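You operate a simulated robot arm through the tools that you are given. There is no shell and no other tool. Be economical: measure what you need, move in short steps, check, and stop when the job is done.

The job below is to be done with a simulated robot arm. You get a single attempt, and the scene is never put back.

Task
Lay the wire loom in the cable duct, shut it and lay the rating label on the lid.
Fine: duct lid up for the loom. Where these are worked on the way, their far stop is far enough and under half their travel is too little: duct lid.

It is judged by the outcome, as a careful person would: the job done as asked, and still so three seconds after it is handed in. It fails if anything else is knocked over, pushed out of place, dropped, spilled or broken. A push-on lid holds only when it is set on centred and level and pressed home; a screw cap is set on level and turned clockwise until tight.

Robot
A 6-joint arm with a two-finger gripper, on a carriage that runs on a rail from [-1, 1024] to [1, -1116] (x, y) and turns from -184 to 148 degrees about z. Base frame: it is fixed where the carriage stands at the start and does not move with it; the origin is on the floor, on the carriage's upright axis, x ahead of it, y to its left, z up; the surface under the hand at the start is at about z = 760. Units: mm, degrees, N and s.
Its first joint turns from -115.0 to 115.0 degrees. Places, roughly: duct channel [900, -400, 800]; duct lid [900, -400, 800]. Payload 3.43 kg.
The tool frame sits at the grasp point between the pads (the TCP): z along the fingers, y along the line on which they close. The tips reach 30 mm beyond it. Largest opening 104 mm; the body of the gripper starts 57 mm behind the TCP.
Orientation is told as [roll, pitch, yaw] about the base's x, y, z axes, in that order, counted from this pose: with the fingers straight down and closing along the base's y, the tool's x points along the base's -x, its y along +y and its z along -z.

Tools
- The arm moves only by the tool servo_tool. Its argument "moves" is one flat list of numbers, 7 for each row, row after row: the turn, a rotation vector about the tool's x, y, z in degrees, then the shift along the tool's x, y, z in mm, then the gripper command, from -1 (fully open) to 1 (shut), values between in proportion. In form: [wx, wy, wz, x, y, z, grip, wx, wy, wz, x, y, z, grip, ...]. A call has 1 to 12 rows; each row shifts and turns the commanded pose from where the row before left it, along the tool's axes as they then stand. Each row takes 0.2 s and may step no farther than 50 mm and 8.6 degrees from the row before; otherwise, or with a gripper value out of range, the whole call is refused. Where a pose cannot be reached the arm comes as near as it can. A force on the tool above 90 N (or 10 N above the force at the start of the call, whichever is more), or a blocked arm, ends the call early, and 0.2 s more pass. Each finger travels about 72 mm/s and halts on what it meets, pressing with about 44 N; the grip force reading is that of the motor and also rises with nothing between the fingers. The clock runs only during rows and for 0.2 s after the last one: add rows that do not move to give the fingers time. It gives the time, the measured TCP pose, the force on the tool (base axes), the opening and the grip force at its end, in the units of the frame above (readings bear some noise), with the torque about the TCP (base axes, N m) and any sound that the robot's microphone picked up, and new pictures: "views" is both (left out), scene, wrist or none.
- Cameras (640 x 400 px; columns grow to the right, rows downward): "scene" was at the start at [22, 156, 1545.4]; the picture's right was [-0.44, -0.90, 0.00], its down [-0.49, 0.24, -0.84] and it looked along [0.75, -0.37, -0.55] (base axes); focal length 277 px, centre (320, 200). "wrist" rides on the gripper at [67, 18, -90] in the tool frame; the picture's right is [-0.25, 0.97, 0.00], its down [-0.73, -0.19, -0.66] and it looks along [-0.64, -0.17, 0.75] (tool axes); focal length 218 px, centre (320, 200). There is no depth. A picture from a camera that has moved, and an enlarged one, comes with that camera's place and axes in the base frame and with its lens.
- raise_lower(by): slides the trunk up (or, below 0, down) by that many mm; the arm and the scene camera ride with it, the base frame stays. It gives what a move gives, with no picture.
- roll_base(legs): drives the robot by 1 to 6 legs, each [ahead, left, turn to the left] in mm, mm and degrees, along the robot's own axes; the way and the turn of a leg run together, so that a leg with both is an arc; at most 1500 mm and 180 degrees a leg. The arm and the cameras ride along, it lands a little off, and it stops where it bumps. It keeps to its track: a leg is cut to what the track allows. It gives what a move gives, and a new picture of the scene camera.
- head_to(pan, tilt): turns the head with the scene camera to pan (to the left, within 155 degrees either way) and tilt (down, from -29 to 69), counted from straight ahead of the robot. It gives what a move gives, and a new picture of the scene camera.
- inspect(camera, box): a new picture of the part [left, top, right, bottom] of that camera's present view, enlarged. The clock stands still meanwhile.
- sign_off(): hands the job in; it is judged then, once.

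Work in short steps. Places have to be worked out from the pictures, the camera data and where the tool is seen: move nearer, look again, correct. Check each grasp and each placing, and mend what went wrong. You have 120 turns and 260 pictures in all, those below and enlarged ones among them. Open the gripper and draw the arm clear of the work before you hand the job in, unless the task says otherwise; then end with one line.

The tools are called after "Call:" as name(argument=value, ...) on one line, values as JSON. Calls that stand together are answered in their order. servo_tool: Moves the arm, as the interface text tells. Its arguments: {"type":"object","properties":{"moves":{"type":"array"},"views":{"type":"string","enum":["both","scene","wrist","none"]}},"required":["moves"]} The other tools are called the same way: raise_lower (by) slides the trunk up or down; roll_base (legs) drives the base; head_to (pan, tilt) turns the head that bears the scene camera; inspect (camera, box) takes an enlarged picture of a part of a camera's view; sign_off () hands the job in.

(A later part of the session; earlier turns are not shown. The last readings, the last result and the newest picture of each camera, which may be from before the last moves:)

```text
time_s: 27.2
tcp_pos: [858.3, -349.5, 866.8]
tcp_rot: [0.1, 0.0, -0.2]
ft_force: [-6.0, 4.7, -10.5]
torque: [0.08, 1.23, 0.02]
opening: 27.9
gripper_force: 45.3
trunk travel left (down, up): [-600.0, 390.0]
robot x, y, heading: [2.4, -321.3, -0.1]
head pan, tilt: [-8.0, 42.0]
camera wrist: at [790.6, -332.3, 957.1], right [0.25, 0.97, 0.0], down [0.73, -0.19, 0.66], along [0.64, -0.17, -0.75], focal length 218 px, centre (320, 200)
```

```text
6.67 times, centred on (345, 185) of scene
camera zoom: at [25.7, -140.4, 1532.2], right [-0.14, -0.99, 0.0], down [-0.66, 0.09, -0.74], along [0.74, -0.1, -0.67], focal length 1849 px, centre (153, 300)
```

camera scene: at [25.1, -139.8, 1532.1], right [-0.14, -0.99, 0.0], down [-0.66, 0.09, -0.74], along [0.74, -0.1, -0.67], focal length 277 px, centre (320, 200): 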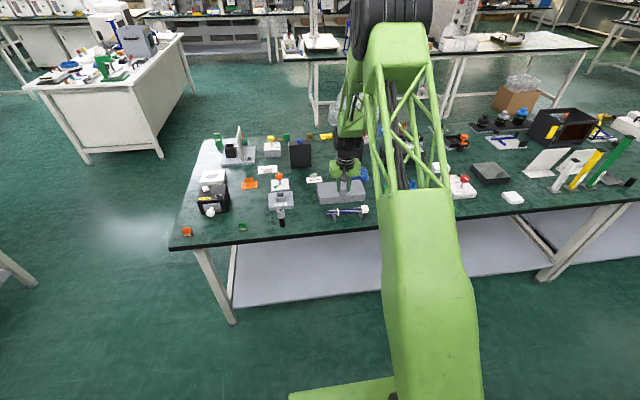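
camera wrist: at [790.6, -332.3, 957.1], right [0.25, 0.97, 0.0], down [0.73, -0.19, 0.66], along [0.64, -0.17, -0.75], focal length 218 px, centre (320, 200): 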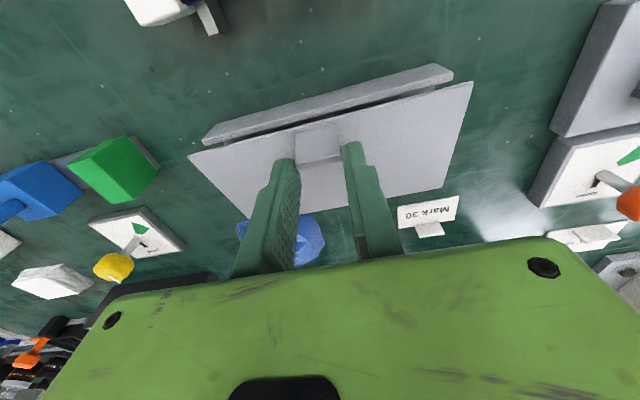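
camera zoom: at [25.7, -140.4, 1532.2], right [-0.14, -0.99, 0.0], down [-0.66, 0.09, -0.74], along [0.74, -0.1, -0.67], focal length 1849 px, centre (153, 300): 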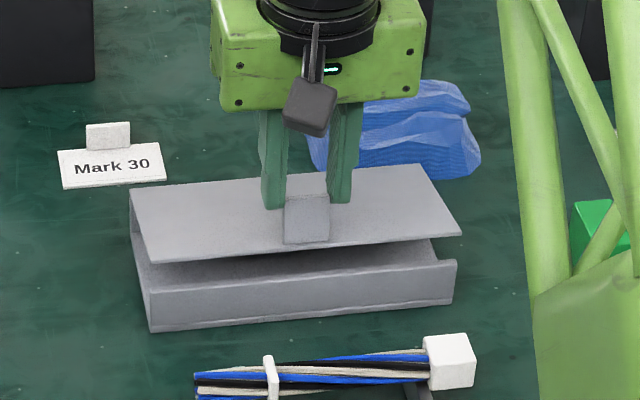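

The lid lifts about its rear edge as expected. I continue the arc to ~45°.

Call:
servo_tool(moves=[0, 0, 0, -4, 0, -6.7, 0.6, 0, 0, 0, -4.8, 0, -6.4, 0.6, 0, 0, 0, -5.6, 0, -6, 0.6, 0, 0, 0, -6, 0, -5.3, 0.6, 0, 0, 0, -6.3, 0, -5, 0.6, 0, 0, 0, -6.6, 0, -4.5, 0.6], views="wrist")

Call:
inspect(camera="scene", box=[305, 145, 385, 205])

```text
time_s: 28.6
tcp_pos: [890.7, -350.5, 900.5]
tcp_rot: [0.0, 0.1, -0.1]
ft_force: [-12.6, 0.8, -5.7]
torque: [0.06, 1.46, 0.02]
opening: 27.4
gripper_force: 45.3
trunk travel left (down, up): [-600.0, 390.0]
robot x, y, heading: [3.9, -327.6, -0.2]
head pan, tilt: [-8.0, 42.0]
camera wrist: at [823.2, -332.3, 991.1], right [0.25, 0.97, 0.0], down [0.73, -0.19, 0.66], along [0.63, -0.17, -0.75], focal length 218 px, centre (320, 200)
```

wrist: 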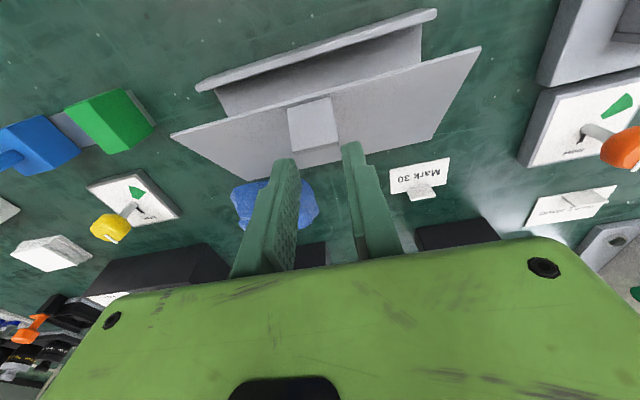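

```text
6.67 times, centred on (345, 175) of scene
camera zoom: at [25.0, -140.6, 1532.2], right [-0.14, -0.99, 0.0], down [-0.66, 0.09, -0.74], along [0.74, -0.1, -0.67], focal length 1849 px, centre (153, 367)
```

zoom: 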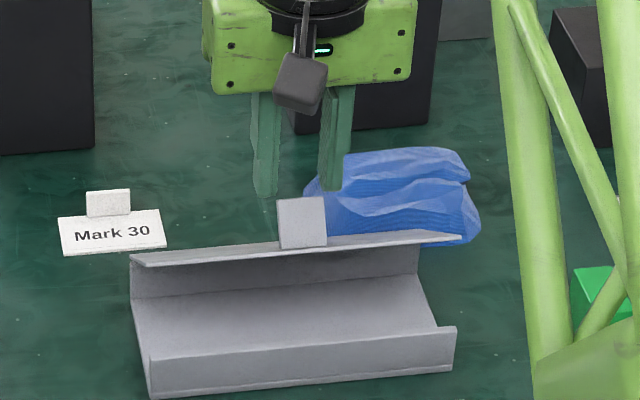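

Still held, ~45° open. Continue to ~90°.

Call:
servo_tool(moves=[0, 0, 0, -7, 0, -3.8, 0.6, 0, 0, 0, -7.3, 0, -3.1, 0.6, 0, 0, 0, -7.8, 0, -2.5, 0.6, 0, 0, 0, -7.9, 0, -1.7, 0.6, 0, 0, 0, -8, 0, -1.1, 0.6, 0, 0, 0, -7.9, 0, -0.5, 0.6, 0, 0, 0, -8, 0, 0.3, 0.6, 0, 0, 0, -8, 0, 0.9, 0.6, 0, 0, 0, -7.8, 0, 1.7, 0.6], views="wrist")

Call:
inspect(camera="scene", box=[305, 145, 385, 205])

```text
time_s: 30.6
tcp_pos: [960.8, -349.7, 911.8]
tcp_rot: [0.0, 0.0, 0.0]
ft_force: [-0.7, 0.3, 0.0]
torque: [0.04, -0.03, 0.0]
opening: 20.8
gripper_force: 0.0
trunk travel left (down, up): [-600.0, 390.0]
robot x, y, heading: [-3.5, -325.2, 0.0]
head pan, tilt: [-8.0, 42.0]
camera wrist: at [893.6, -332.1, 1001.4], right [0.25, 0.97, 0.0], down [0.73, -0.19, 0.66], along [0.64, -0.17, -0.75], focal length 218 px, centre (320, 200)
```

wrist: 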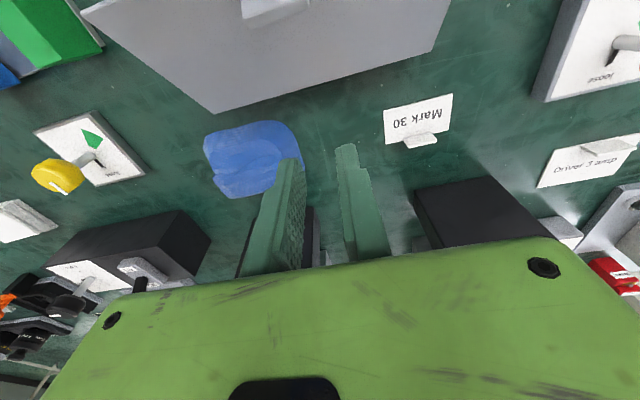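

```text
6.67 times, centred on (345, 175) of scene
camera zoom: at [25.1, -140.6, 1532.2], right [-0.14, -0.99, 0.0], down [-0.66, 0.09, -0.74], along [0.74, -0.1, -0.67], focal length 1849 px, centre (153, 367)
```

zoom: 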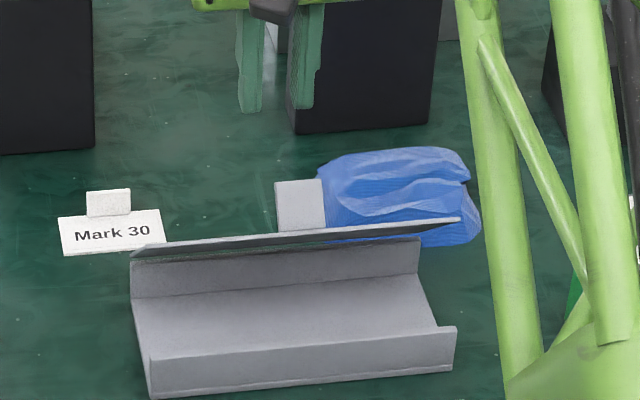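

The fingers slid off the tab; the lid stays at roughly 42° by itself. I'll go over it, come down in front with closed fingers and push the lid's front edge back.

Call:
servo_tool(moves=[0, 0, 0, 0, 0, -45, 1, 0, 0, 0, 45, 0, 0, 1, 0, 0, 0, 45, 0, 0, 1, 0, 0, 0, 45, 0, 0, 1, 0, 0, 0, 0, 0, 35, 1, 0, 0, 0, 0, 0, 40, 1, 0, 0, 0, 0, 0, 0, 1], views="wrist")

Call:
inspect(camera="scene", box=[305, 145, 385, 205])

```text
time_s: 32.2
tcp_pos: [825.7, -349.4, 878.9]
tcp_rot: [0.1, 0.0, -0.1]
ft_force: [0.7, -0.1, -0.1]
torque: [0.04, 0.03, -0.02]
opening: 0.0
gripper_force: 34.9
trunk travel left (down, up): [-600.0, 390.0]
robot x, y, heading: [-5.4, -322.2, 0.0]
head pan, tilt: [-8.0, 42.0]
camera wrist: at [758.5, -331.1, 969.6], right [0.25, 0.97, 0.0], down [0.73, -0.19, 0.66], along [0.64, -0.17, -0.75], focal length 218 px, centre (320, 200)
```

wrist: 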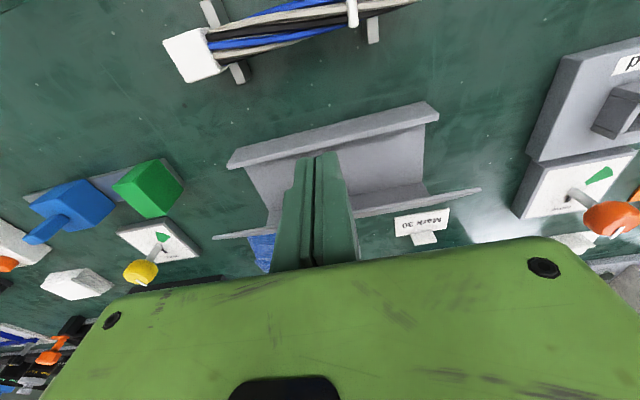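

```text
6.67 times, centred on (345, 175) of scene
camera zoom: at [26.1, -140.6, 1532.2], right [-0.14, -0.99, 0.0], down [-0.66, 0.09, -0.74], along [0.74, -0.1, -0.67], focal length 1849 px, centre (153, 367)
```

zoom: 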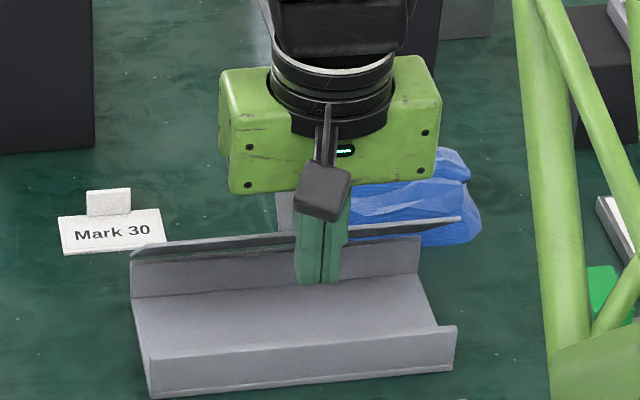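

Lid is ~45°, edge-on to the wrist camera. I push forward slowly in +x against its edge.

Call:
servo_tool(moves=[0, 0, 0, -15, 0, 0, 1, 0, 0, 0, -12, 0, 0, 1, 0, 0, 0, -10, 0, 0, 1, 0, 0, 0, -10, 0, 0, 1, 0, 0, 0, -10, 0, 0, 1, 0, 0, 0, -10, 0, 0, 1, 0, 0, 0, -10, 0, 0, 1], views="wrist")

Call:
inspect(camera="scene", box=[305, 145, 385, 205])

```text
time_s: 33.8
tcp_pos: [903.1, -349.3, 880.4]
tcp_rot: [-0.1, -0.1, 0.0]
ft_force: [-1.7, -0.4, 3.9]
torque: [-0.01, -0.06, 0.01]
opening: 6.0
gripper_force: 34.8
trunk travel left (down, up): [-600.0, 390.0]
robot x, y, heading: [-0.4, -322.6, -0.2]
head pan, tilt: [-8.0, 42.0]
camera wrist: at [836.0, -332.1, 971.1], right [0.25, 0.97, 0.0], down [0.73, -0.19, 0.66], along [0.64, -0.17, -0.75], focal length 218 px, centre (320, 200)
```

wrist: 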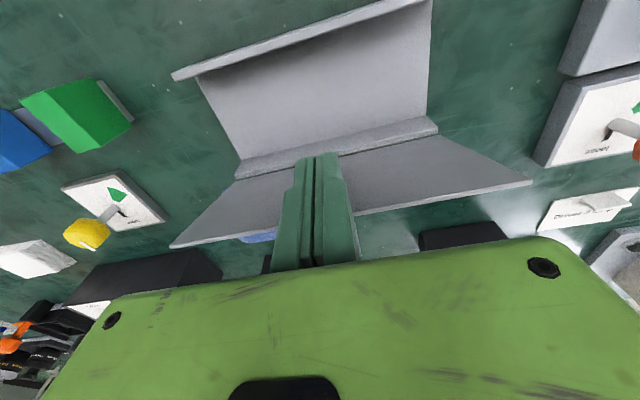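

```text
6.67 times, centred on (345, 175) of scene
camera zoom: at [24.9, -140.6, 1532.3], right [-0.14, -0.99, 0.0], down [-0.66, 0.09, -0.74], along [0.74, -0.1, -0.67], focal length 1849 px, centre (153, 367)
```

zoom: 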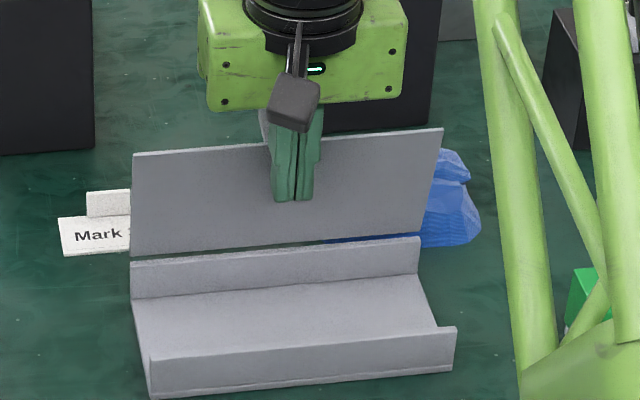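

Lid swings up easily. I push on ~30 mm more to go toward its far stop.

Call:
servo_tool(moves=[0, 0, 0, -10, 0, 0, 1, 0, 0, 0, -10, 0, 0, 1, 0, 0, 0, -10, 0, 0, 1, 0, 0, 0, -8, 0, 0, 1], views="wrist")

Call:
inspect(camera="scene", box=[305, 145, 385, 205])

```text
time_s: 34.8
tcp_pos: [937.5, -350.0, 879.1]
tcp_rot: [0.0, 0.3, -0.1]
ft_force: [-29.2, 0.9, -4.6]
torque: [0.04, 0.68, -0.01]
opening: 5.8
gripper_force: 34.7
trunk travel left (down, up): [-600.0, 390.0]
robot x, y, heading: [-0.1, -323.2, -0.2]
head pan, tilt: [-8.0, 42.0]
camera wrist: at [871.8, -332.3, 969.4], right [0.25, 0.97, 0.0], down [0.73, -0.19, 0.65], along [0.63, -0.17, -0.76], focal length 218 px, centre (320, 200)
```

wrist: 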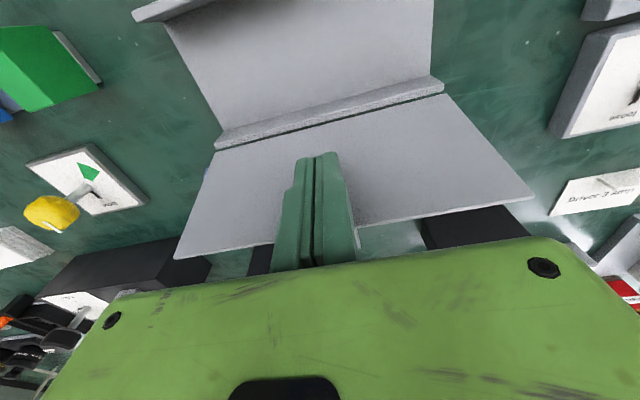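

```text
6.67 times, centred on (345, 175) of scene
camera zoom: at [24.2, -140.6, 1531.9], right [-0.14, -0.99, 0.0], down [-0.66, 0.09, -0.74], along [0.74, -0.1, -0.67], focal length 1849 px, centre (153, 367)
```

zoom: 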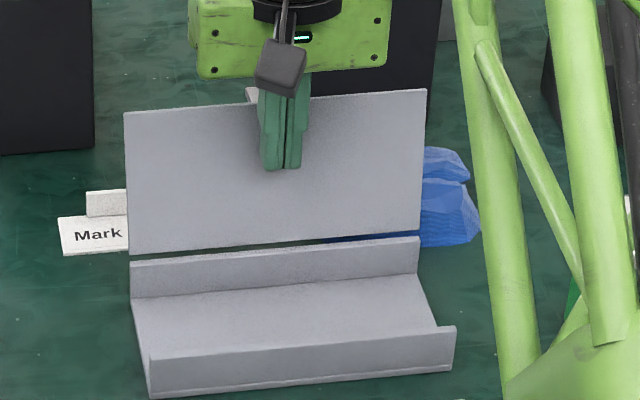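

The lid hit its far stop (29 N) and stands upright. I back off, open, and yaw 90° above the loom (est. x≈757, y −428…−268, z≈797).

Call:
servo_tool(moves=[0, 0, 0, 45, 0, 0, 1, 0, 0, 0, 45, 0, 0, 1, 0, 0, 0, 45, 0, -30, 0.2, 0, 0, 0, 40, 0, -30, -0.2, 0, 0, 8.2, 0, 0, 0, -0.2, 0, 0, 8.2, 0, 0, 0, -0.2, 0, 0, 8.2, 0, 0, 0, -0.2, 0, 0, 8.2, 0, 0, 0, -0.2, 0, 0, 8.2, 0, 0, 0, -0.2, 0, 0, 8.2, 0, 0, 0, -0.2], views="none")

Call:
servo_tool(moves=[0, 0, 8.2, 0, 0, 0, -0.2, 0, 0, 8.2, 0, 0, 0, -0.2, 0, 0, 8.2, 0, 0, 0, -0.2, 0, 0, 8.2, 0, 0, 0, -0.2, 0, 0, 8, 0, 0, 0, -0.2, 0, 0, 0, 0, 0, 0, -0.2], views="both")

Call:
inspect(camera="scene", box=[305, 155, 385, 225])

```text
refused: row 3 steps farther than a row can; nothing moved
```

```text
time_s: 35.6
tcp_pos: [930.7, -349.7, 884.6]
tcp_rot: [-0.3, 0.7, -22.2]
ft_force: [-76.0, -1.1, 49.4]
torque: [1.02, 1.28, 1.7]
opening: 36.5
gripper_force: 0.0
trunk travel left (down, up): [-600.0, 390.0]
robot x, y, heading: [0.5, -325.4, -0.0]
head pan, tilt: [-8.0, 42.0]
stopped in row 3: the force on the tool passed its limit at 168 N (the readings are from after the stop); the commanded pose is now the measured one
camera scene: at [19.2, -141.2, 1532.9], right [-0.14, -0.99, 0.0], down [-0.66, 0.09, -0.75], along [0.74, -0.1, -0.67], focal length 277 px, centre (320, 200)
camera wrist: at [876.2, -308.1, 976.0], right [0.6, 0.8, -0.01], down [0.61, -0.45, 0.65], along [0.52, -0.39, -0.76], focal length 218 px, centre (320, 200)
```

scene: 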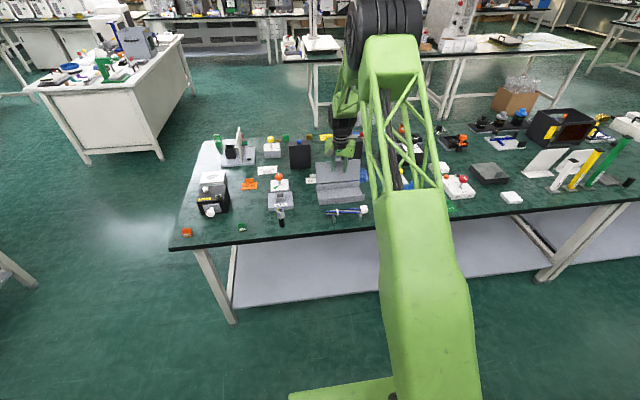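
wrist: 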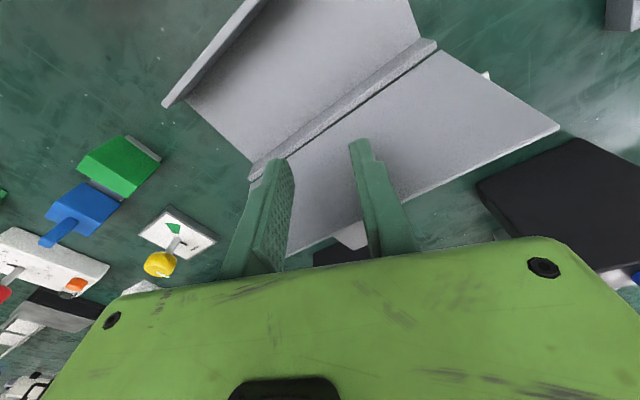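

```text
5.71 times, centred on (345, 190) of scene
camera zoom: at [19.2, -141.2, 1532.9], right [-0.14, -0.99, 0.0], down [-0.66, 0.09, -0.75], along [0.74, -0.1, -0.67], focal length 1585 px, centre (177, 257)
```

zoom: 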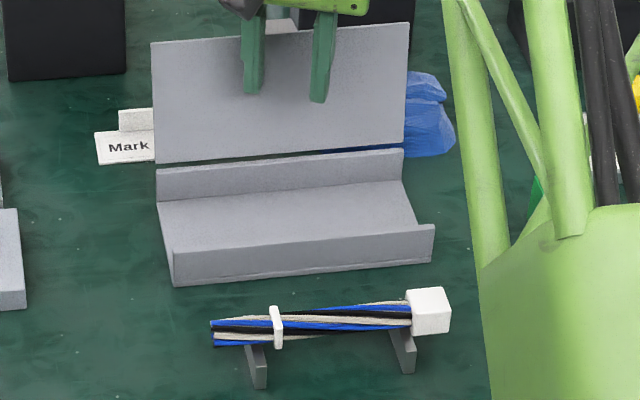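

Because the first call was refused, the yaw was run against the lid at its stop (168 N peak). Lid and duct look intact; I back straight off in −x.

Call:
servo_tool(moves=[0, 0, 0, 9.3, -3.75, 0, -0.2, 0, 0, 0, 18.5, -7.5, 0, -0.2, 0, 0, 0, 37, -15, 0, -0.2, 0, 0, 0, 37, -15, -20, -0.2, 0, 0, 0, 37, -15, -20, -0.2, 0, 0, 0, 0, 0, 0, -0.2], views="wrist")

Call:
inspect(camera="scene", box=[305, 145, 385, 225])

```text
time_s: 37.0
tcp_pos: [787.2, -346.8, 922.1]
tcp_rot: [-0.3, 0.6, -22.2]
ft_force: [-0.7, -0.7, 1.0]
torque: [0.02, -0.04, 0.01]
opening: 62.4
gripper_force: 0.2
trunk travel left (down, up): [-600.0, 390.0]
robot x, y, heading: [2.8, -323.2, -0.1]
head pan, tilt: [-8.0, 42.0]
camera wrist: at [732.5, -306.1, 1013.5], right [0.6, 0.8, -0.01], down [0.61, -0.45, 0.65], along [0.52, -0.39, -0.76], focal length 218 px, centre (320, 200)
```

wrist: 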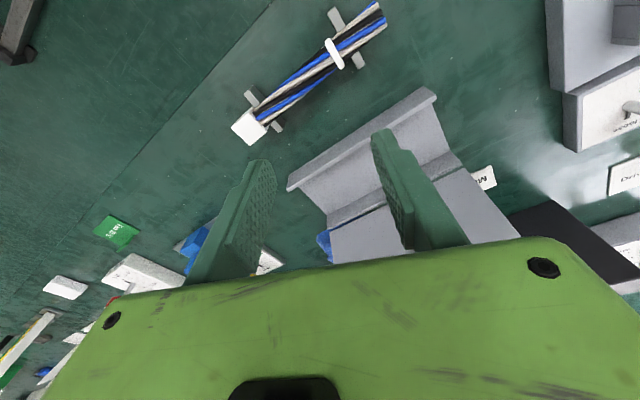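

```text
5.00 times, centred on (345, 185) of scene
camera zoom: at [24.2, -140.6, 1532.3], right [-0.14, -0.99, 0.0], down [-0.66, 0.09, -0.74], along [0.74, -0.1, -0.67], focal length 1387 px, centre (195, 275)
```

zoom: 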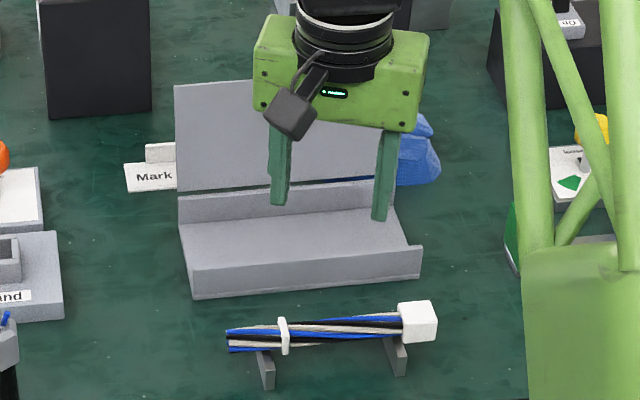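

Duct hasn't moved and the lid stands. Continue yawing to −90°.

Call:
servo_tool(moves=[0, 0, 8.475, 0, 0, 0, -0.2, 0, 0, 8.475, 0, 0, 0, -0.2, 0, 0, 8.475, 0, 0, 0, -0.2, 0, 0, 8.475, 0, 0, 0, -0.2, 0, 0, 8.475, 0, 0, 0, -0.2, 0, 0, 8.475, 0, 0, 0, -0.2, 0, 0, 8.475, 0, 0, 0, -0.2, 0, 0, 8.475, 0, 0, 0, -0.2, 0, 0, 0, 0, 0, 0, -0.2], views="wrist")

```text
time_s: 39.0
tcp_pos: [786.7, -347.9, 922.3]
tcp_rot: [-0.7, 0.1, -90.0]
ft_force: [-0.1, 0.3, 0.5]
torque: [-0.01, 0.03, -0.02]
opening: 62.4
gripper_force: 0.1
trunk travel left (down, up): [-600.0, 390.0]
robot x, y, heading: [4.0, -325.4, -0.1]
head pan, tilt: [-8.0, 42.0]
camera wrist: at [806.0, -280.5, 1011.5], right [0.97, -0.25, -0.01], down [-0.18, -0.73, 0.66], along [-0.17, -0.64, -0.75], focal length 218 px, centre (320, 200)
```

wrist: 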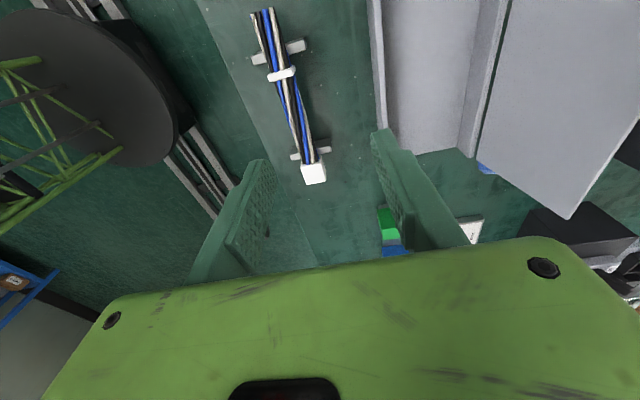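

Loom axis at x≈760.5, clear to grip at y≈−350 between the rests. I move over and down so the tips reach just below the bundle, then close.

Call:
servo_tool(moves=[0, 0, 0, -2, -26, 30, -0.2, 0, 0, 0, 0, 0, 40, -0.2, 0, 0, 0, 0, 0, 20, -0.2, 0, 0, 0, 0, 0, 14, -0.2, 0, 0, 0, 0, 0, 0, -0.2], views="wrist")

Call:
inspect(camera="scene", box=[305, 165, 385, 225])

```text
time_s: 40.2
tcp_pos: [760.9, -349.8, 818.3]
tcp_rot: [-0.7, -0.1, -89.9]
ft_force: [0.1, -0.6, -0.4]
torque: [-0.01, 0.01, -0.04]
opening: 62.3
gripper_force: 0.0
trunk travel left (down, up): [-600.0, 390.0]
robot x, y, heading: [1.3, -324.1, -0.2]
head pan, tilt: [-8.0, 42.0]
camera wrist: at [778.4, -282.5, 907.3], right [0.97, -0.25, -0.01], down [-0.18, -0.73, 0.66], along [-0.17, -0.64, -0.75], focal length 218 px, centre (320, 200)
```

wrist: 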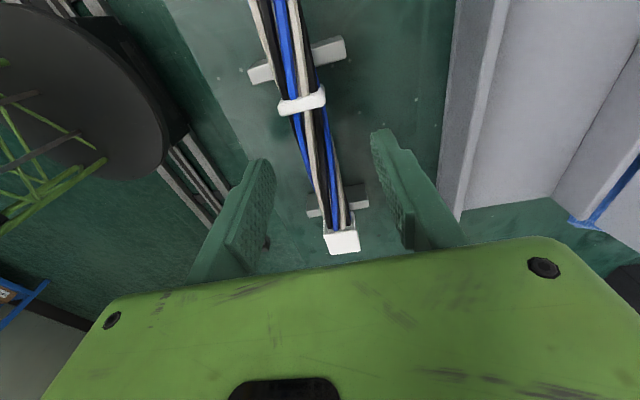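

```text
6.67 times, centred on (345, 195) of scene
camera zoom: at [25.3, -140.6, 1532.2], right [-0.14, -0.99, 0.0], down [-0.66, 0.09, -0.74], along [0.74, -0.1, -0.67], focal length 1849 px, centre (153, 233)
```

zoom: 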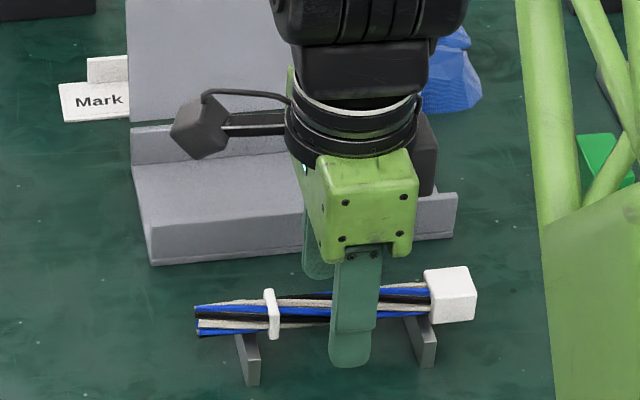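

Fingers straddle the bundle. Close.

Call:
servo_tool(moves=[0, 0, 0, 0, 0, 0, 0.3, 0, 0, 0, 0, 0, 0, 0.6, 0, 0, 0, 0, 0, 0, 0.9, 0, 0, 0, 0, 0, 0, 0.9], views="wrist")

Call:
inspect(camera="scene", box=[305, 165, 385, 225])

```text
time_s: 41.2
tcp_pos: [759.0, -350.2, 817.6]
tcp_rot: [-0.8, 0.0, -89.9]
ft_force: [-0.4, 0.4, 0.0]
torque: [0.0, 0.02, 0.01]
opening: 20.8
gripper_force: 44.7
trunk travel left (down, up): [-600.0, 390.0]
robot x, y, heading: [1.9, -325.0, -0.1]
head pan, tilt: [-8.0, 42.0]
camera wrist: at [778.3, -282.5, 907.4], right [0.97, -0.25, -0.01], down [-0.18, -0.73, 0.66], along [-0.17, -0.64, -0.75], focal length 218 px, centre (320, 200)
```

wrist: 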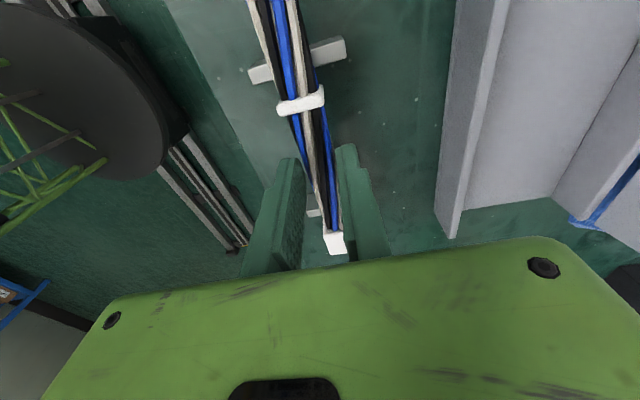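

```text
6.67 times, centred on (345, 195) of scene
camera zoom: at [25.2, -140.6, 1532.2], right [-0.14, -0.99, 0.0], down [-0.66, 0.09, -0.74], along [0.74, -0.1, -0.67], focal length 1849 px, centre (153, 233)
```

zoom: 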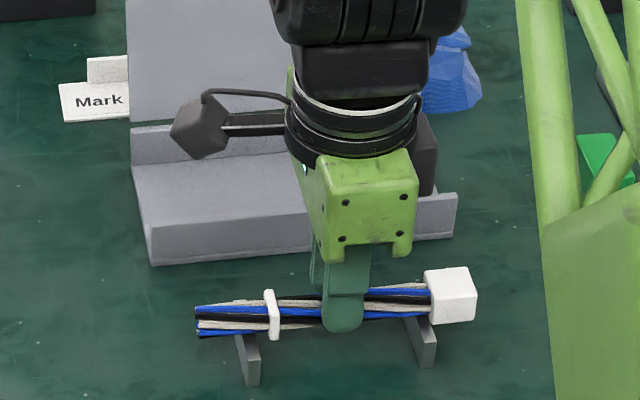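

Bundle held at 20.8 mm. Lift it slowly and check.

Call:
servo_tool(moves=[0, 0, 0, 0, 0, -10, 0.9, 0, 0, 0, 0, 0, -20, 0.9, 0, 0, 0, 0, 0, -30, 0.9, 0, 0, 0, 0, 0, 0, 0.9], views="wrist")

Call:
inspect(camera="scene", box=[305, 155, 385, 225])

```text
time_s: 42.2
tcp_pos: [761.1, -351.2, 879.0]
tcp_rot: [-0.8, 0.0, -89.9]
ft_force: [-0.7, 0.1, -0.3]
torque: [-0.01, 0.04, 0.03]
opening: 20.9
gripper_force: 44.7
trunk travel left (down, up): [-600.0, 390.0]
robot x, y, heading: [0.4, -322.8, -0.2]
head pan, tilt: [-8.0, 42.0]
camera wrist: at [779.0, -283.4, 968.5], right [0.97, -0.25, -0.01], down [-0.18, -0.73, 0.66], along [-0.17, -0.64, -0.75], focal length 218 px, centre (320, 200)
```

wrist: 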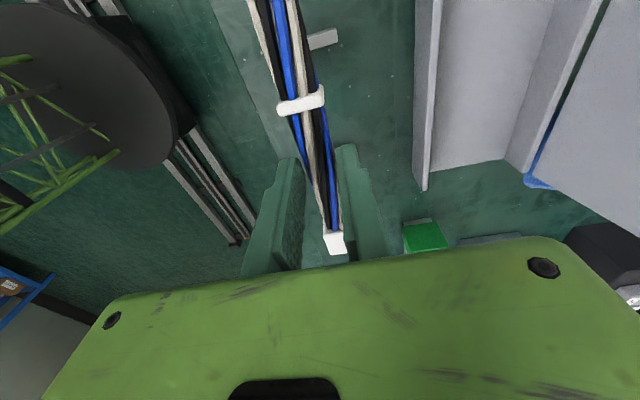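

```text
5.71 times, centred on (345, 190) of scene
camera zoom: at [24.7, -140.6, 1532.3], right [-0.14, -0.99, 0.0], down [-0.66, 0.09, -0.74], along [0.74, -0.1, -0.67], focal length 1585 px, centre (177, 257)
```

zoom: 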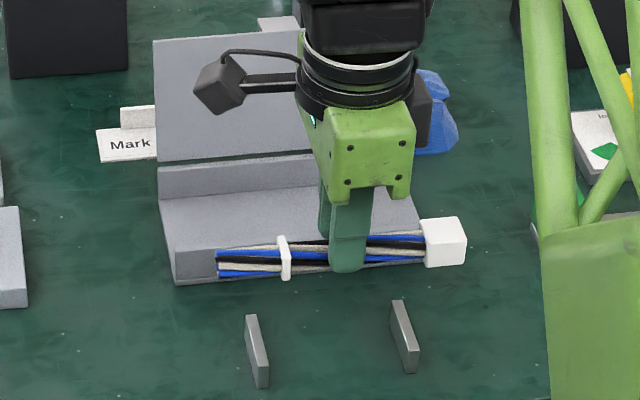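

Loom is level in grip. Carry it over the channel (x≈882).

Call:
servo_tool(moves=[0, 0, 0, 0, 40, 0, 0.9, 0, 0, 0, 0, 40, 0, 0.9, 0, 0, 0, 0, 40, 0, 0.9, 0, 0, 0, 0, 0, 30, 0.9, 0, 0, 0, 0, 0, 0, 0.9], views="wrist")

Call:
inspect(camera="scene", box=[305, 145, 385, 215])

```text
time_s: 43.4
tcp_pos: [880.9, -349.3, 846.7]
tcp_rot: [-0.7, 0.0, -89.9]
ft_force: [0.7, -0.3, -1.1]
torque: [0.01, 0.02, 0.02]
opening: 20.7
gripper_force: 43.6
trunk travel left (down, up): [-600.0, 390.0]
robot x, y, heading: [1.3, -325.3, -0.1]
head pan, tilt: [-8.0, 42.0]
camera wrist: at [898.8, -282.3, 936.7], right [0.97, -0.25, -0.01], down [-0.18, -0.73, 0.66], along [-0.17, -0.64, -0.75], focal length 218 px, centre (320, 200)
```

wrist: 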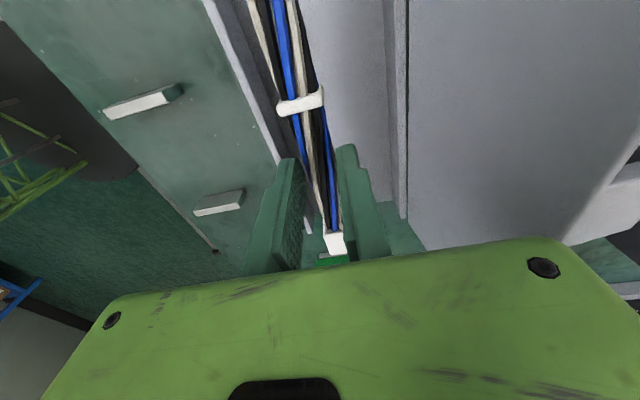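

```text
5.71 times, centred on (345, 180) of scene
camera zoom: at [25.7, -140.6, 1532.2], right [-0.14, -0.99, 0.0], down [-0.66, 0.09, -0.74], along [0.74, -0.1, -0.67], focal length 1585 px, centre (177, 314)
```

zoom: 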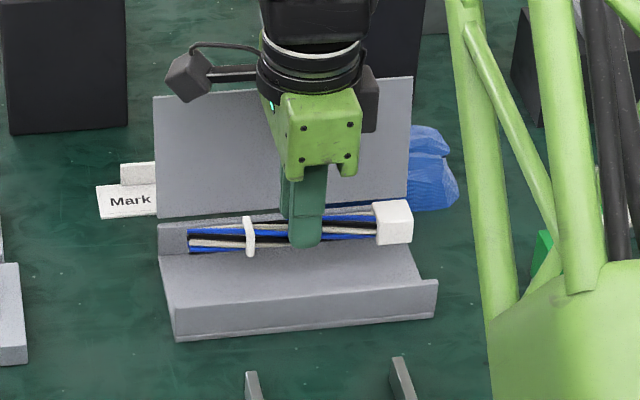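

Alignment is good (loom centre within ~3 mm of the duct's). I lower it into the channel with a small y correction.

Call:
servo_tool(moves=[0, 0, 0, 3, 0, 15, 0.9, 0, 0, 0, 0, 0, 15, 0.9, 0, 0, 0, 0, 0, 8, 0.9, 0, 0, 0, 0, 0, 5, 0.9, 0, 0, 0, 0, 0, 0, 0.9], views="wrist")

Call:
inspect(camera="scene", box=[305, 145, 385, 215])

```text
time_s: 44.6
tcp_pos: [879.8, -347.4, 802.8]
tcp_rot: [-0.7, 0.0, -89.9]
ft_force: [0.3, 0.2, -0.2]
torque: [0.01, -0.02, -0.01]
opening: 20.7
gripper_force: 44.1
trunk travel left (down, up): [-600.0, 390.0]
robot x, y, heading: [2.0, -326.9, 0.1]
head pan, tilt: [-8.0, 42.0]
camera wrist: at [898.4, -279.6, 893.4], right [0.97, -0.25, -0.01], down [-0.18, -0.73, 0.66], along [-0.17, -0.64, -0.75], focal length 218 px, centre (320, 200)
```

wrist: 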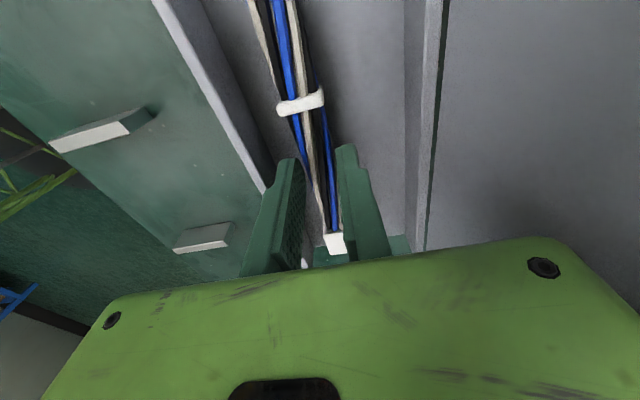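

```text
5.71 times, centred on (345, 180) of scene
camera zoom: at [25.2, -140.6, 1532.2], right [-0.14, -0.99, 0.0], down [-0.66, 0.09, -0.74], along [0.74, -0.1, -0.67], focal length 1585 px, centre (177, 314)
```

zoom: 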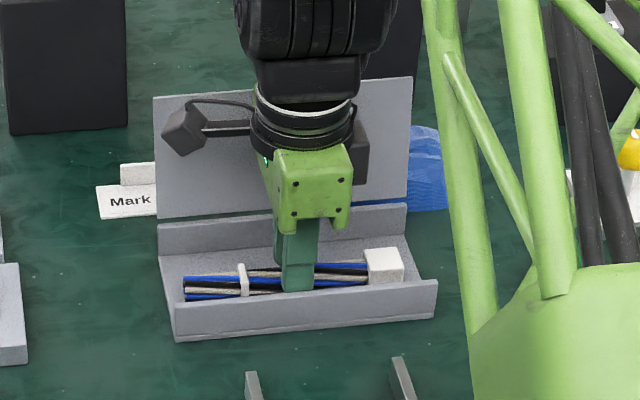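

No contact yet; lower in 2 mm steps until touch.

Call:
servo_tool(moves=[0, 0, 0, 0, 0, 2, 0.9, 0, 0, 0, 0, 0, 2, 0.9], views="none")

```text
time_s: 45.2
tcp_pos: [880.4, -346.9, 801.3]
tcp_rot: [-0.6, 0.0, -89.9]
ft_force: [-2.2, 0.1, 18.7]
torque: [0.79, -0.06, 0.04]
opening: 21.0
gripper_force: 44.4
trunk travel left (down, up): [-600.0, 390.0]
robot x, y, heading: [1.3, -326.6, 0.1]
head pan, tilt: [-8.0, 42.0]
```

Touched the floor (19 N). Ease up 1 mm, open slightly (36 mm so the fingers clear the walls), and rise.

Call:
servo_tool(moves=[0, 0, 0, 0, 0, -1, 0.6, 0, 0, 0, 0, 0, 0, 0.31, 0, 0, 0, 0, 0, 0, 0.31, 0, 0, 0, 0, 0, 0, 0.31, 0, 0, 0, 0, 0, -15, 0.31, 0, 0, 0, 0, 0, -30, 0.31, 0, 0, 0, 0, 0, -45, 0.31, 0, 0, 0, 0, 0, -45, 0.31, 0, 0, 0, 0, 0, 0, 0.31], views="wrist")

Call:
inspect(camera="scene", box=[305, 145, 385, 215])

```text
time_s: 47.2
tcp_pos: [880.8, -347.2, 935.3]
tcp_rot: [-0.6, 0.1, -89.8]
ft_force: [-0.4, -0.7, 0.0]
torque: [0.03, -0.04, 0.01]
opening: 35.8
gripper_force: 0.0
trunk travel left (down, up): [-600.0, 390.0]
robot x, y, heading: [0.9, -323.4, -0.0]
head pan, tilt: [-8.0, 42.0]
camera wrist: at [898.2, -280.0, 1025.5], right [0.97, -0.25, -0.01], down [-0.18, -0.73, 0.66], along [-0.17, -0.64, -0.75], focal length 218 px, centre (320, 200)
```

wrist: 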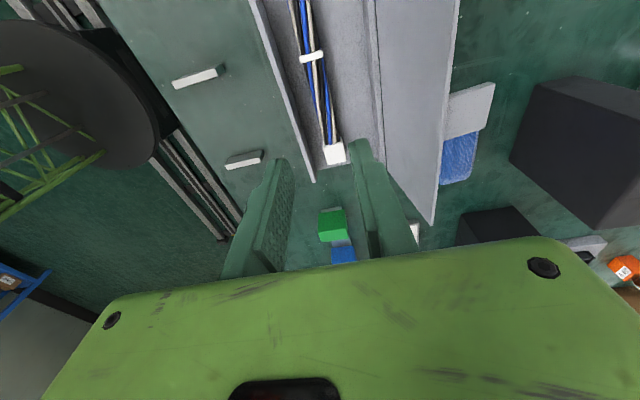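

```text
5.71 times, centred on (345, 180) of scene
camera zoom: at [24.4, -140.6, 1532.3], right [-0.14, -0.99, 0.0], down [-0.66, 0.09, -0.74], along [0.74, -0.1, -0.67], focal length 1585 px, centre (177, 314)
```

zoom: 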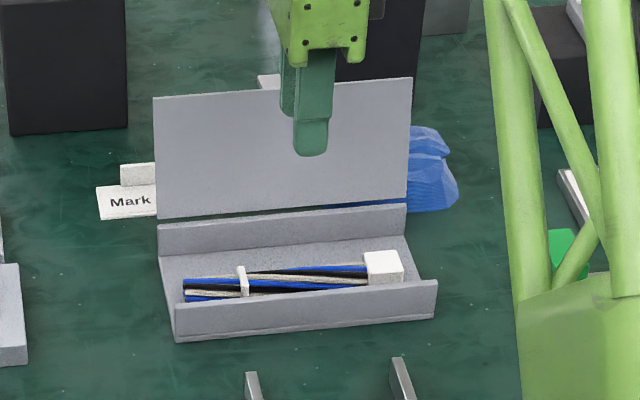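

Loom lies in the channel. To shut the lid I'll straddle its upper edge beside the tab (y≈−303) with open fingers and draw it forward with the rear finger.

Call:
servo_tool(moves=[0, 0, 0, 44, 0, -15, 0.04, 0, 0, 0, 0, 36, 0, 0.04, 0, 0, 0, 0, 35, 0, 0.04, 0, 0, 0, 0, 0, 0, 0.04], views="both")

Call:
inspect(camera="scene", box=[305, 125, 385, 195])

```text
time_s: 48.2
tcp_pos: [952.6, -303.8, 946.9]
tcp_rot: [-0.8, 0.0, -89.8]
ft_force: [1.1, 0.0, -0.4]
torque: [0.01, 0.01, 0.0]
opening: 50.2
gripper_force: 0.2
trunk travel left (down, up): [-600.0, 390.0]
robot x, y, heading: [-1.1, -320.1, 0.1]
head pan, tilt: [-8.0, 42.0]
camera scene: at [25.9, -140.6, 1532.2], right [-0.14, -0.99, 0.0], down [-0.66, 0.09, -0.74], along [0.74, -0.1, -0.67], focal length 277 px, centre (320, 200)
camera wrist: at [971.1, -235.7, 1037.8], right [0.97, -0.25, -0.01], down [-0.18, -0.73, 0.66], along [-0.17, -0.64, -0.75], focal length 218 px, centre (320, 200)
```

scene: 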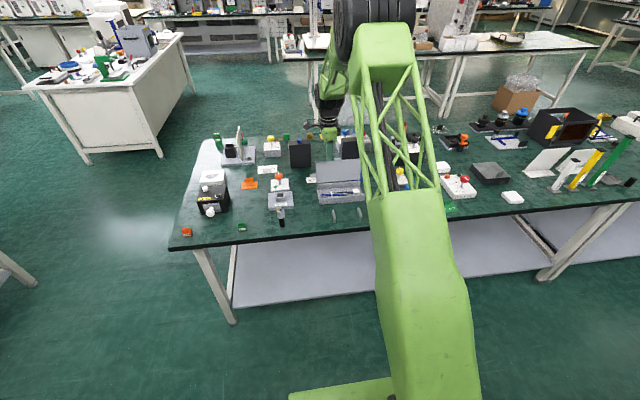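
wrist: 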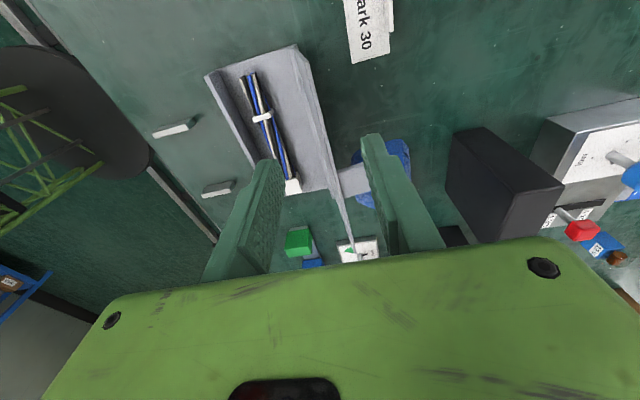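

```text
5.71 times, centred on (345, 160) of scene
camera zoom: at [25.9, -140.6, 1532.2], right [-0.14, -0.99, 0.0], down [-0.66, 0.09, -0.74], along [0.74, -0.1, -0.67], focal length 1585 px, centre (177, 429)
```

zoom: 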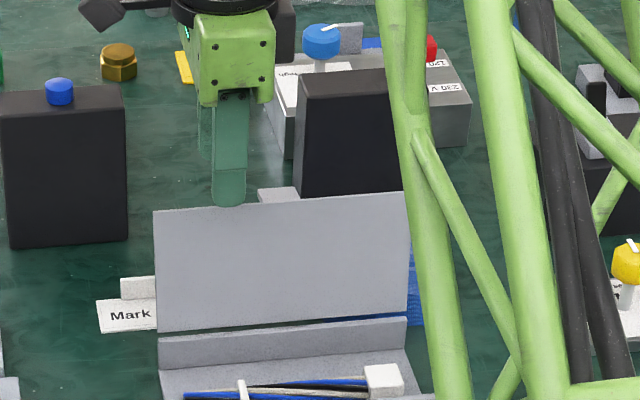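

The lid's upper edge (x≈955) is between the fingers. Lower and draw forward.

Call:
servo_tool(moves=[0, 0, 0, 0, 0, 25, 0.04, 0, 0, 0, 0, 0, 18, 0.04, 0, 0, 0, 0, -15, 0, 0.04, 0, 0, 0, 0, -15, 0, 0.04, 0, 0, 0, 0, -15, 0, 0.04, 0, 0, 0, 0, -12, 0, 0.04], views="wrist")

Call:
inspect(camera="scene", box=[305, 145, 385, 215])

```text
time_s: 49.6
tcp_pos: [895.1, -302.9, 906.7]
tcp_rot: [-0.7, -0.1, -89.9]
ft_force: [-0.1, -0.2, -0.2]
torque: [-0.01, 0.02, -0.02]
opening: 50.0
gripper_force: 0.1
trunk travel left (down, up): [-600.0, 390.0]
robot x, y, heading: [2.1, -322.4, 0.0]
head pan, tilt: [-8.0, 42.0]
camera wrist: at [913.5, -236.0, 996.8], right [0.97, -0.25, -0.01], down [-0.18, -0.73, 0.66], along [-0.17, -0.64, -0.75], focal length 218 px, centre (320, 200)
```

wrist: 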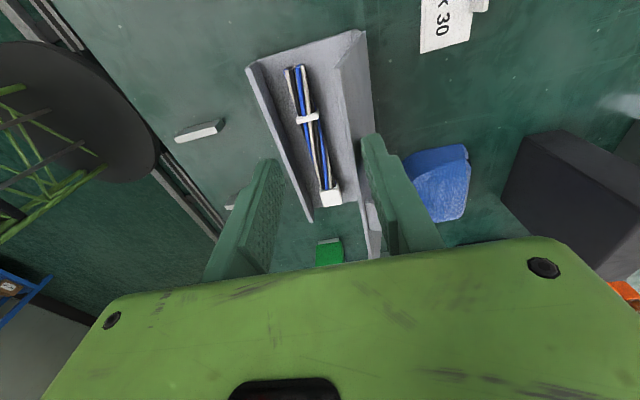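

```text
5.71 times, centred on (345, 180) of scene
camera zoom: at [25.4, -140.6, 1532.3], right [-0.14, -0.99, 0.0], down [-0.66, 0.09, -0.74], along [0.74, -0.1, -0.67], focal length 1585 px, centre (177, 314)
```

zoom: 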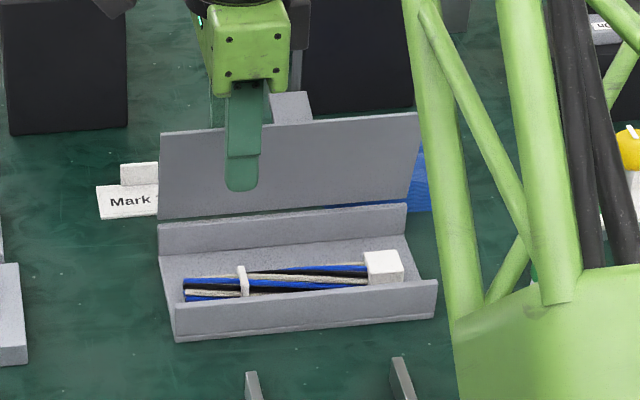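

Lid follows. Continue drawing forward and gradually down along the arc.

Call:
servo_tool(moves=[0, 0, 0, 0, -12, 3, 0.04, 0, 0, 0, 0, -12, 4, 0.04, 0, 0, 0, 0, -11, 6, 0.04, 0, 0, 0, 0, -10, 8, 0.04, 0, 0, 0, 0, -8, 10, 0.04], views="wrist")

Call:
inspect(camera="scene", box=[305, 145, 385, 215])

```text
time_s: 50.8
tcp_pos: [840.9, -303.8, 876.3]
tcp_rot: [-0.7, 0.0, -89.9]
ft_force: [-0.7, -0.2, 0.4]
torque: [0.01, 0.01, 0.0]
opening: 49.7
gripper_force: 0.0
trunk travel left (down, up): [-600.0, 390.0]
robot x, y, heading: [0.9, -324.3, 0.1]
head pan, tilt: [-8.0, 42.0]
camera wrist: at [859.4, -235.8, 966.2], right [0.97, -0.25, -0.01], down [-0.18, -0.73, 0.66], along [-0.17, -0.64, -0.75], focal length 218 px, centre (320, 200)
```

wrist: 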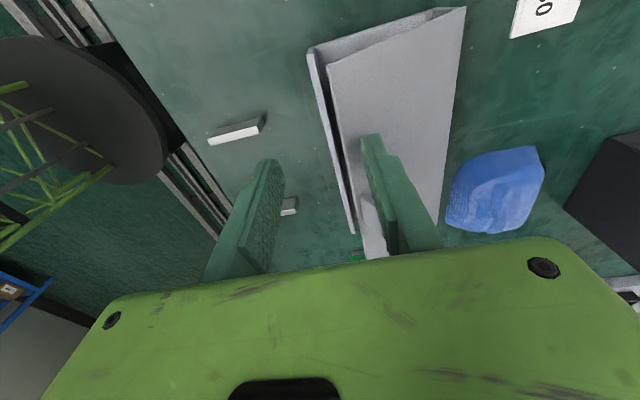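

```text
5.71 times, centred on (345, 180) of scene
camera zoom: at [25.1, -140.6, 1532.3], right [-0.14, -0.99, 0.0], down [-0.66, 0.09, -0.74], along [0.74, -0.1, -0.67], focal length 1585 px, centre (177, 314)
```

zoom: 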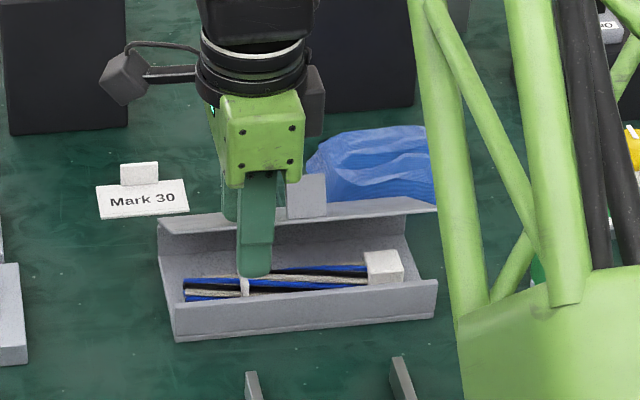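

Lid is at ~40°. Now raise, close the fingers, and press the lid down from above beside the tab.

Call:
servo_tool(moves=[0, 0, 0, 0, 0, -40, 0.5, 0, 0, 0, 0, 30, 0, 1, 0, 0, 0, 0, 0, 0, 1, 0, 0, 0, 0, 0, 20, 1, 0, 0, 0, 0, 0, 15, 1, 0, 0, 0, 0, 0, 15, 1, 0, 0, 0, 0, 0, 12, 1, 0, 0, 0, 0, 0, 10, 1, 0, 0, 0, 0, 0, 6, 1], views="wrist")

Call:
inspect(camera="scene", box=[305, 145, 385, 215])

```text
time_s: 52.8
tcp_pos: [872.1, -302.0, 839.2]
tcp_rot: [-0.7, -0.1, -89.8]
ft_force: [0.2, 0.7, -0.3]
torque: [-0.03, 0.03, 0.03]
opening: 0.0
gripper_force: 34.4
trunk travel left (down, up): [-600.0, 390.0]
robot x, y, heading: [0.9, -323.7, -0.2]
head pan, tilt: [-8.0, 42.0]
camera wrist: at [889.5, -235.7, 928.4], right [0.97, -0.25, -0.01], down [-0.18, -0.73, 0.66], along [-0.17, -0.64, -0.75], focal length 218 px, centre (320, 200)
```

wrist: 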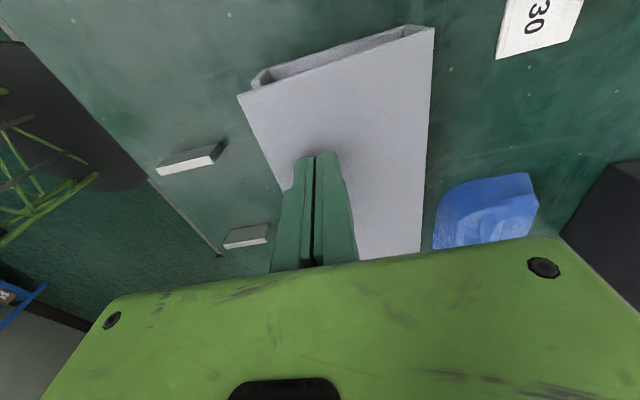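

```text
5.71 times, centred on (345, 180) of scene
camera zoom: at [25.1, -140.6, 1532.2], right [-0.14, -0.99, 0.0], down [-0.66, 0.09, -0.74], along [0.74, -0.1, -0.67], focal length 1585 px, centre (177, 314)
```

zoom: 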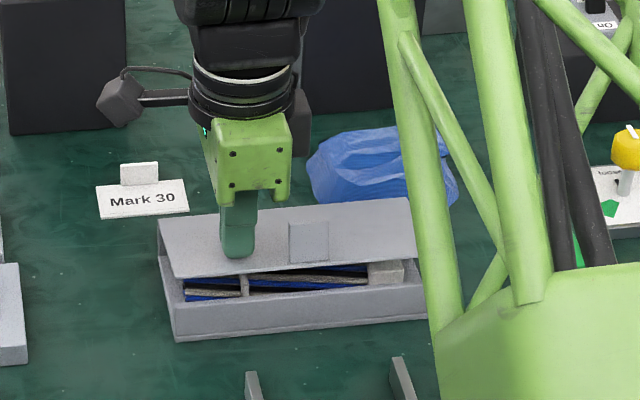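

Lid nearly down. Press on until it seats (expect tips at z≈798).

Call:
servo_tool(moves=[0, 0, 0, 0, 0, 4, 1, 0, 0, 0, 0, 0, 3, 1, 0, 0, 0, 0, 0, 2, 1, 0, 0, 0, 0, 0, 2, 1], views="none")

Call:
inspect(camera="scene", box=[305, 145, 385, 215])

```text
time_s: 53.8
tcp_pos: [870.7, -301.7, 826.9]
tcp_rot: [-0.7, 0.0, -89.9]
ft_force: [-0.2, -0.7, 0.3]
torque: [0.0, -0.02, 0.0]
opening: 0.0
gripper_force: 34.7
trunk travel left (down, up): [-600.0, 390.0]
robot x, y, heading: [-1.8, -321.7, -0.1]
head pan, tilt: [-8.0, 42.0]
```

```text
5.71 times, centred on (345, 180) of scene
camera zoom: at [25.1, -140.6, 1532.2], right [-0.14, -0.99, 0.0], down [-0.66, 0.09, -0.74], along [0.74, -0.1, -0.67], focal length 1585 px, centre (177, 314)
```

zoom: 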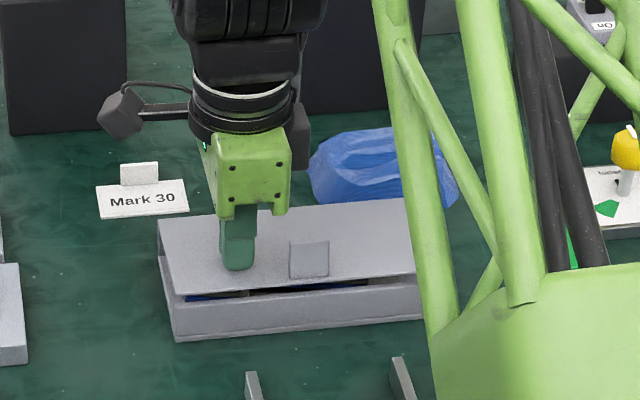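

Gap still visible at the front and no resistance; press further in small steps.

Call:
servo_tool(moves=[0, 0, 0, 0, 0, 2, 1, 0, 0, 0, 0, 0, 2, 1, 0, 0, 0, 0, 0, 2, 1], views="none")

Call:
inspect(camera="scene", box=[305, 145, 385, 215])

```text
time_s: 54.6
tcp_pos: [872.7, -302.9, 820.4]
tcp_rot: [-0.6, 0.0, -89.9]
ft_force: [0.3, -0.3, 0.3]
torque: [0.0, -0.01, 0.0]
opening: 0.0
gripper_force: 34.5
trunk travel left (down, up): [-600.0, 390.0]
robot x, y, heading: [0.8, -327.3, -0.2]
head pan, tilt: [-8.0, 42.0]
```

```text
5.71 times, centred on (345, 180) of scene
camera zoom: at [25.1, -140.6, 1532.2], right [-0.14, -0.99, 0.0], down [-0.66, 0.09, -0.74], along [0.74, -0.1, -0.67], focal length 1585 px, centre (177, 314)
```

zoom: 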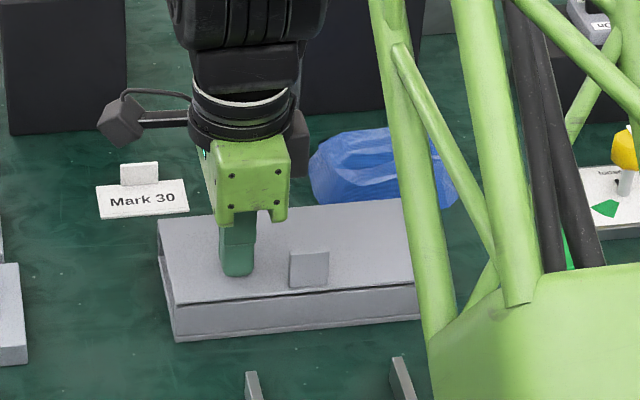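

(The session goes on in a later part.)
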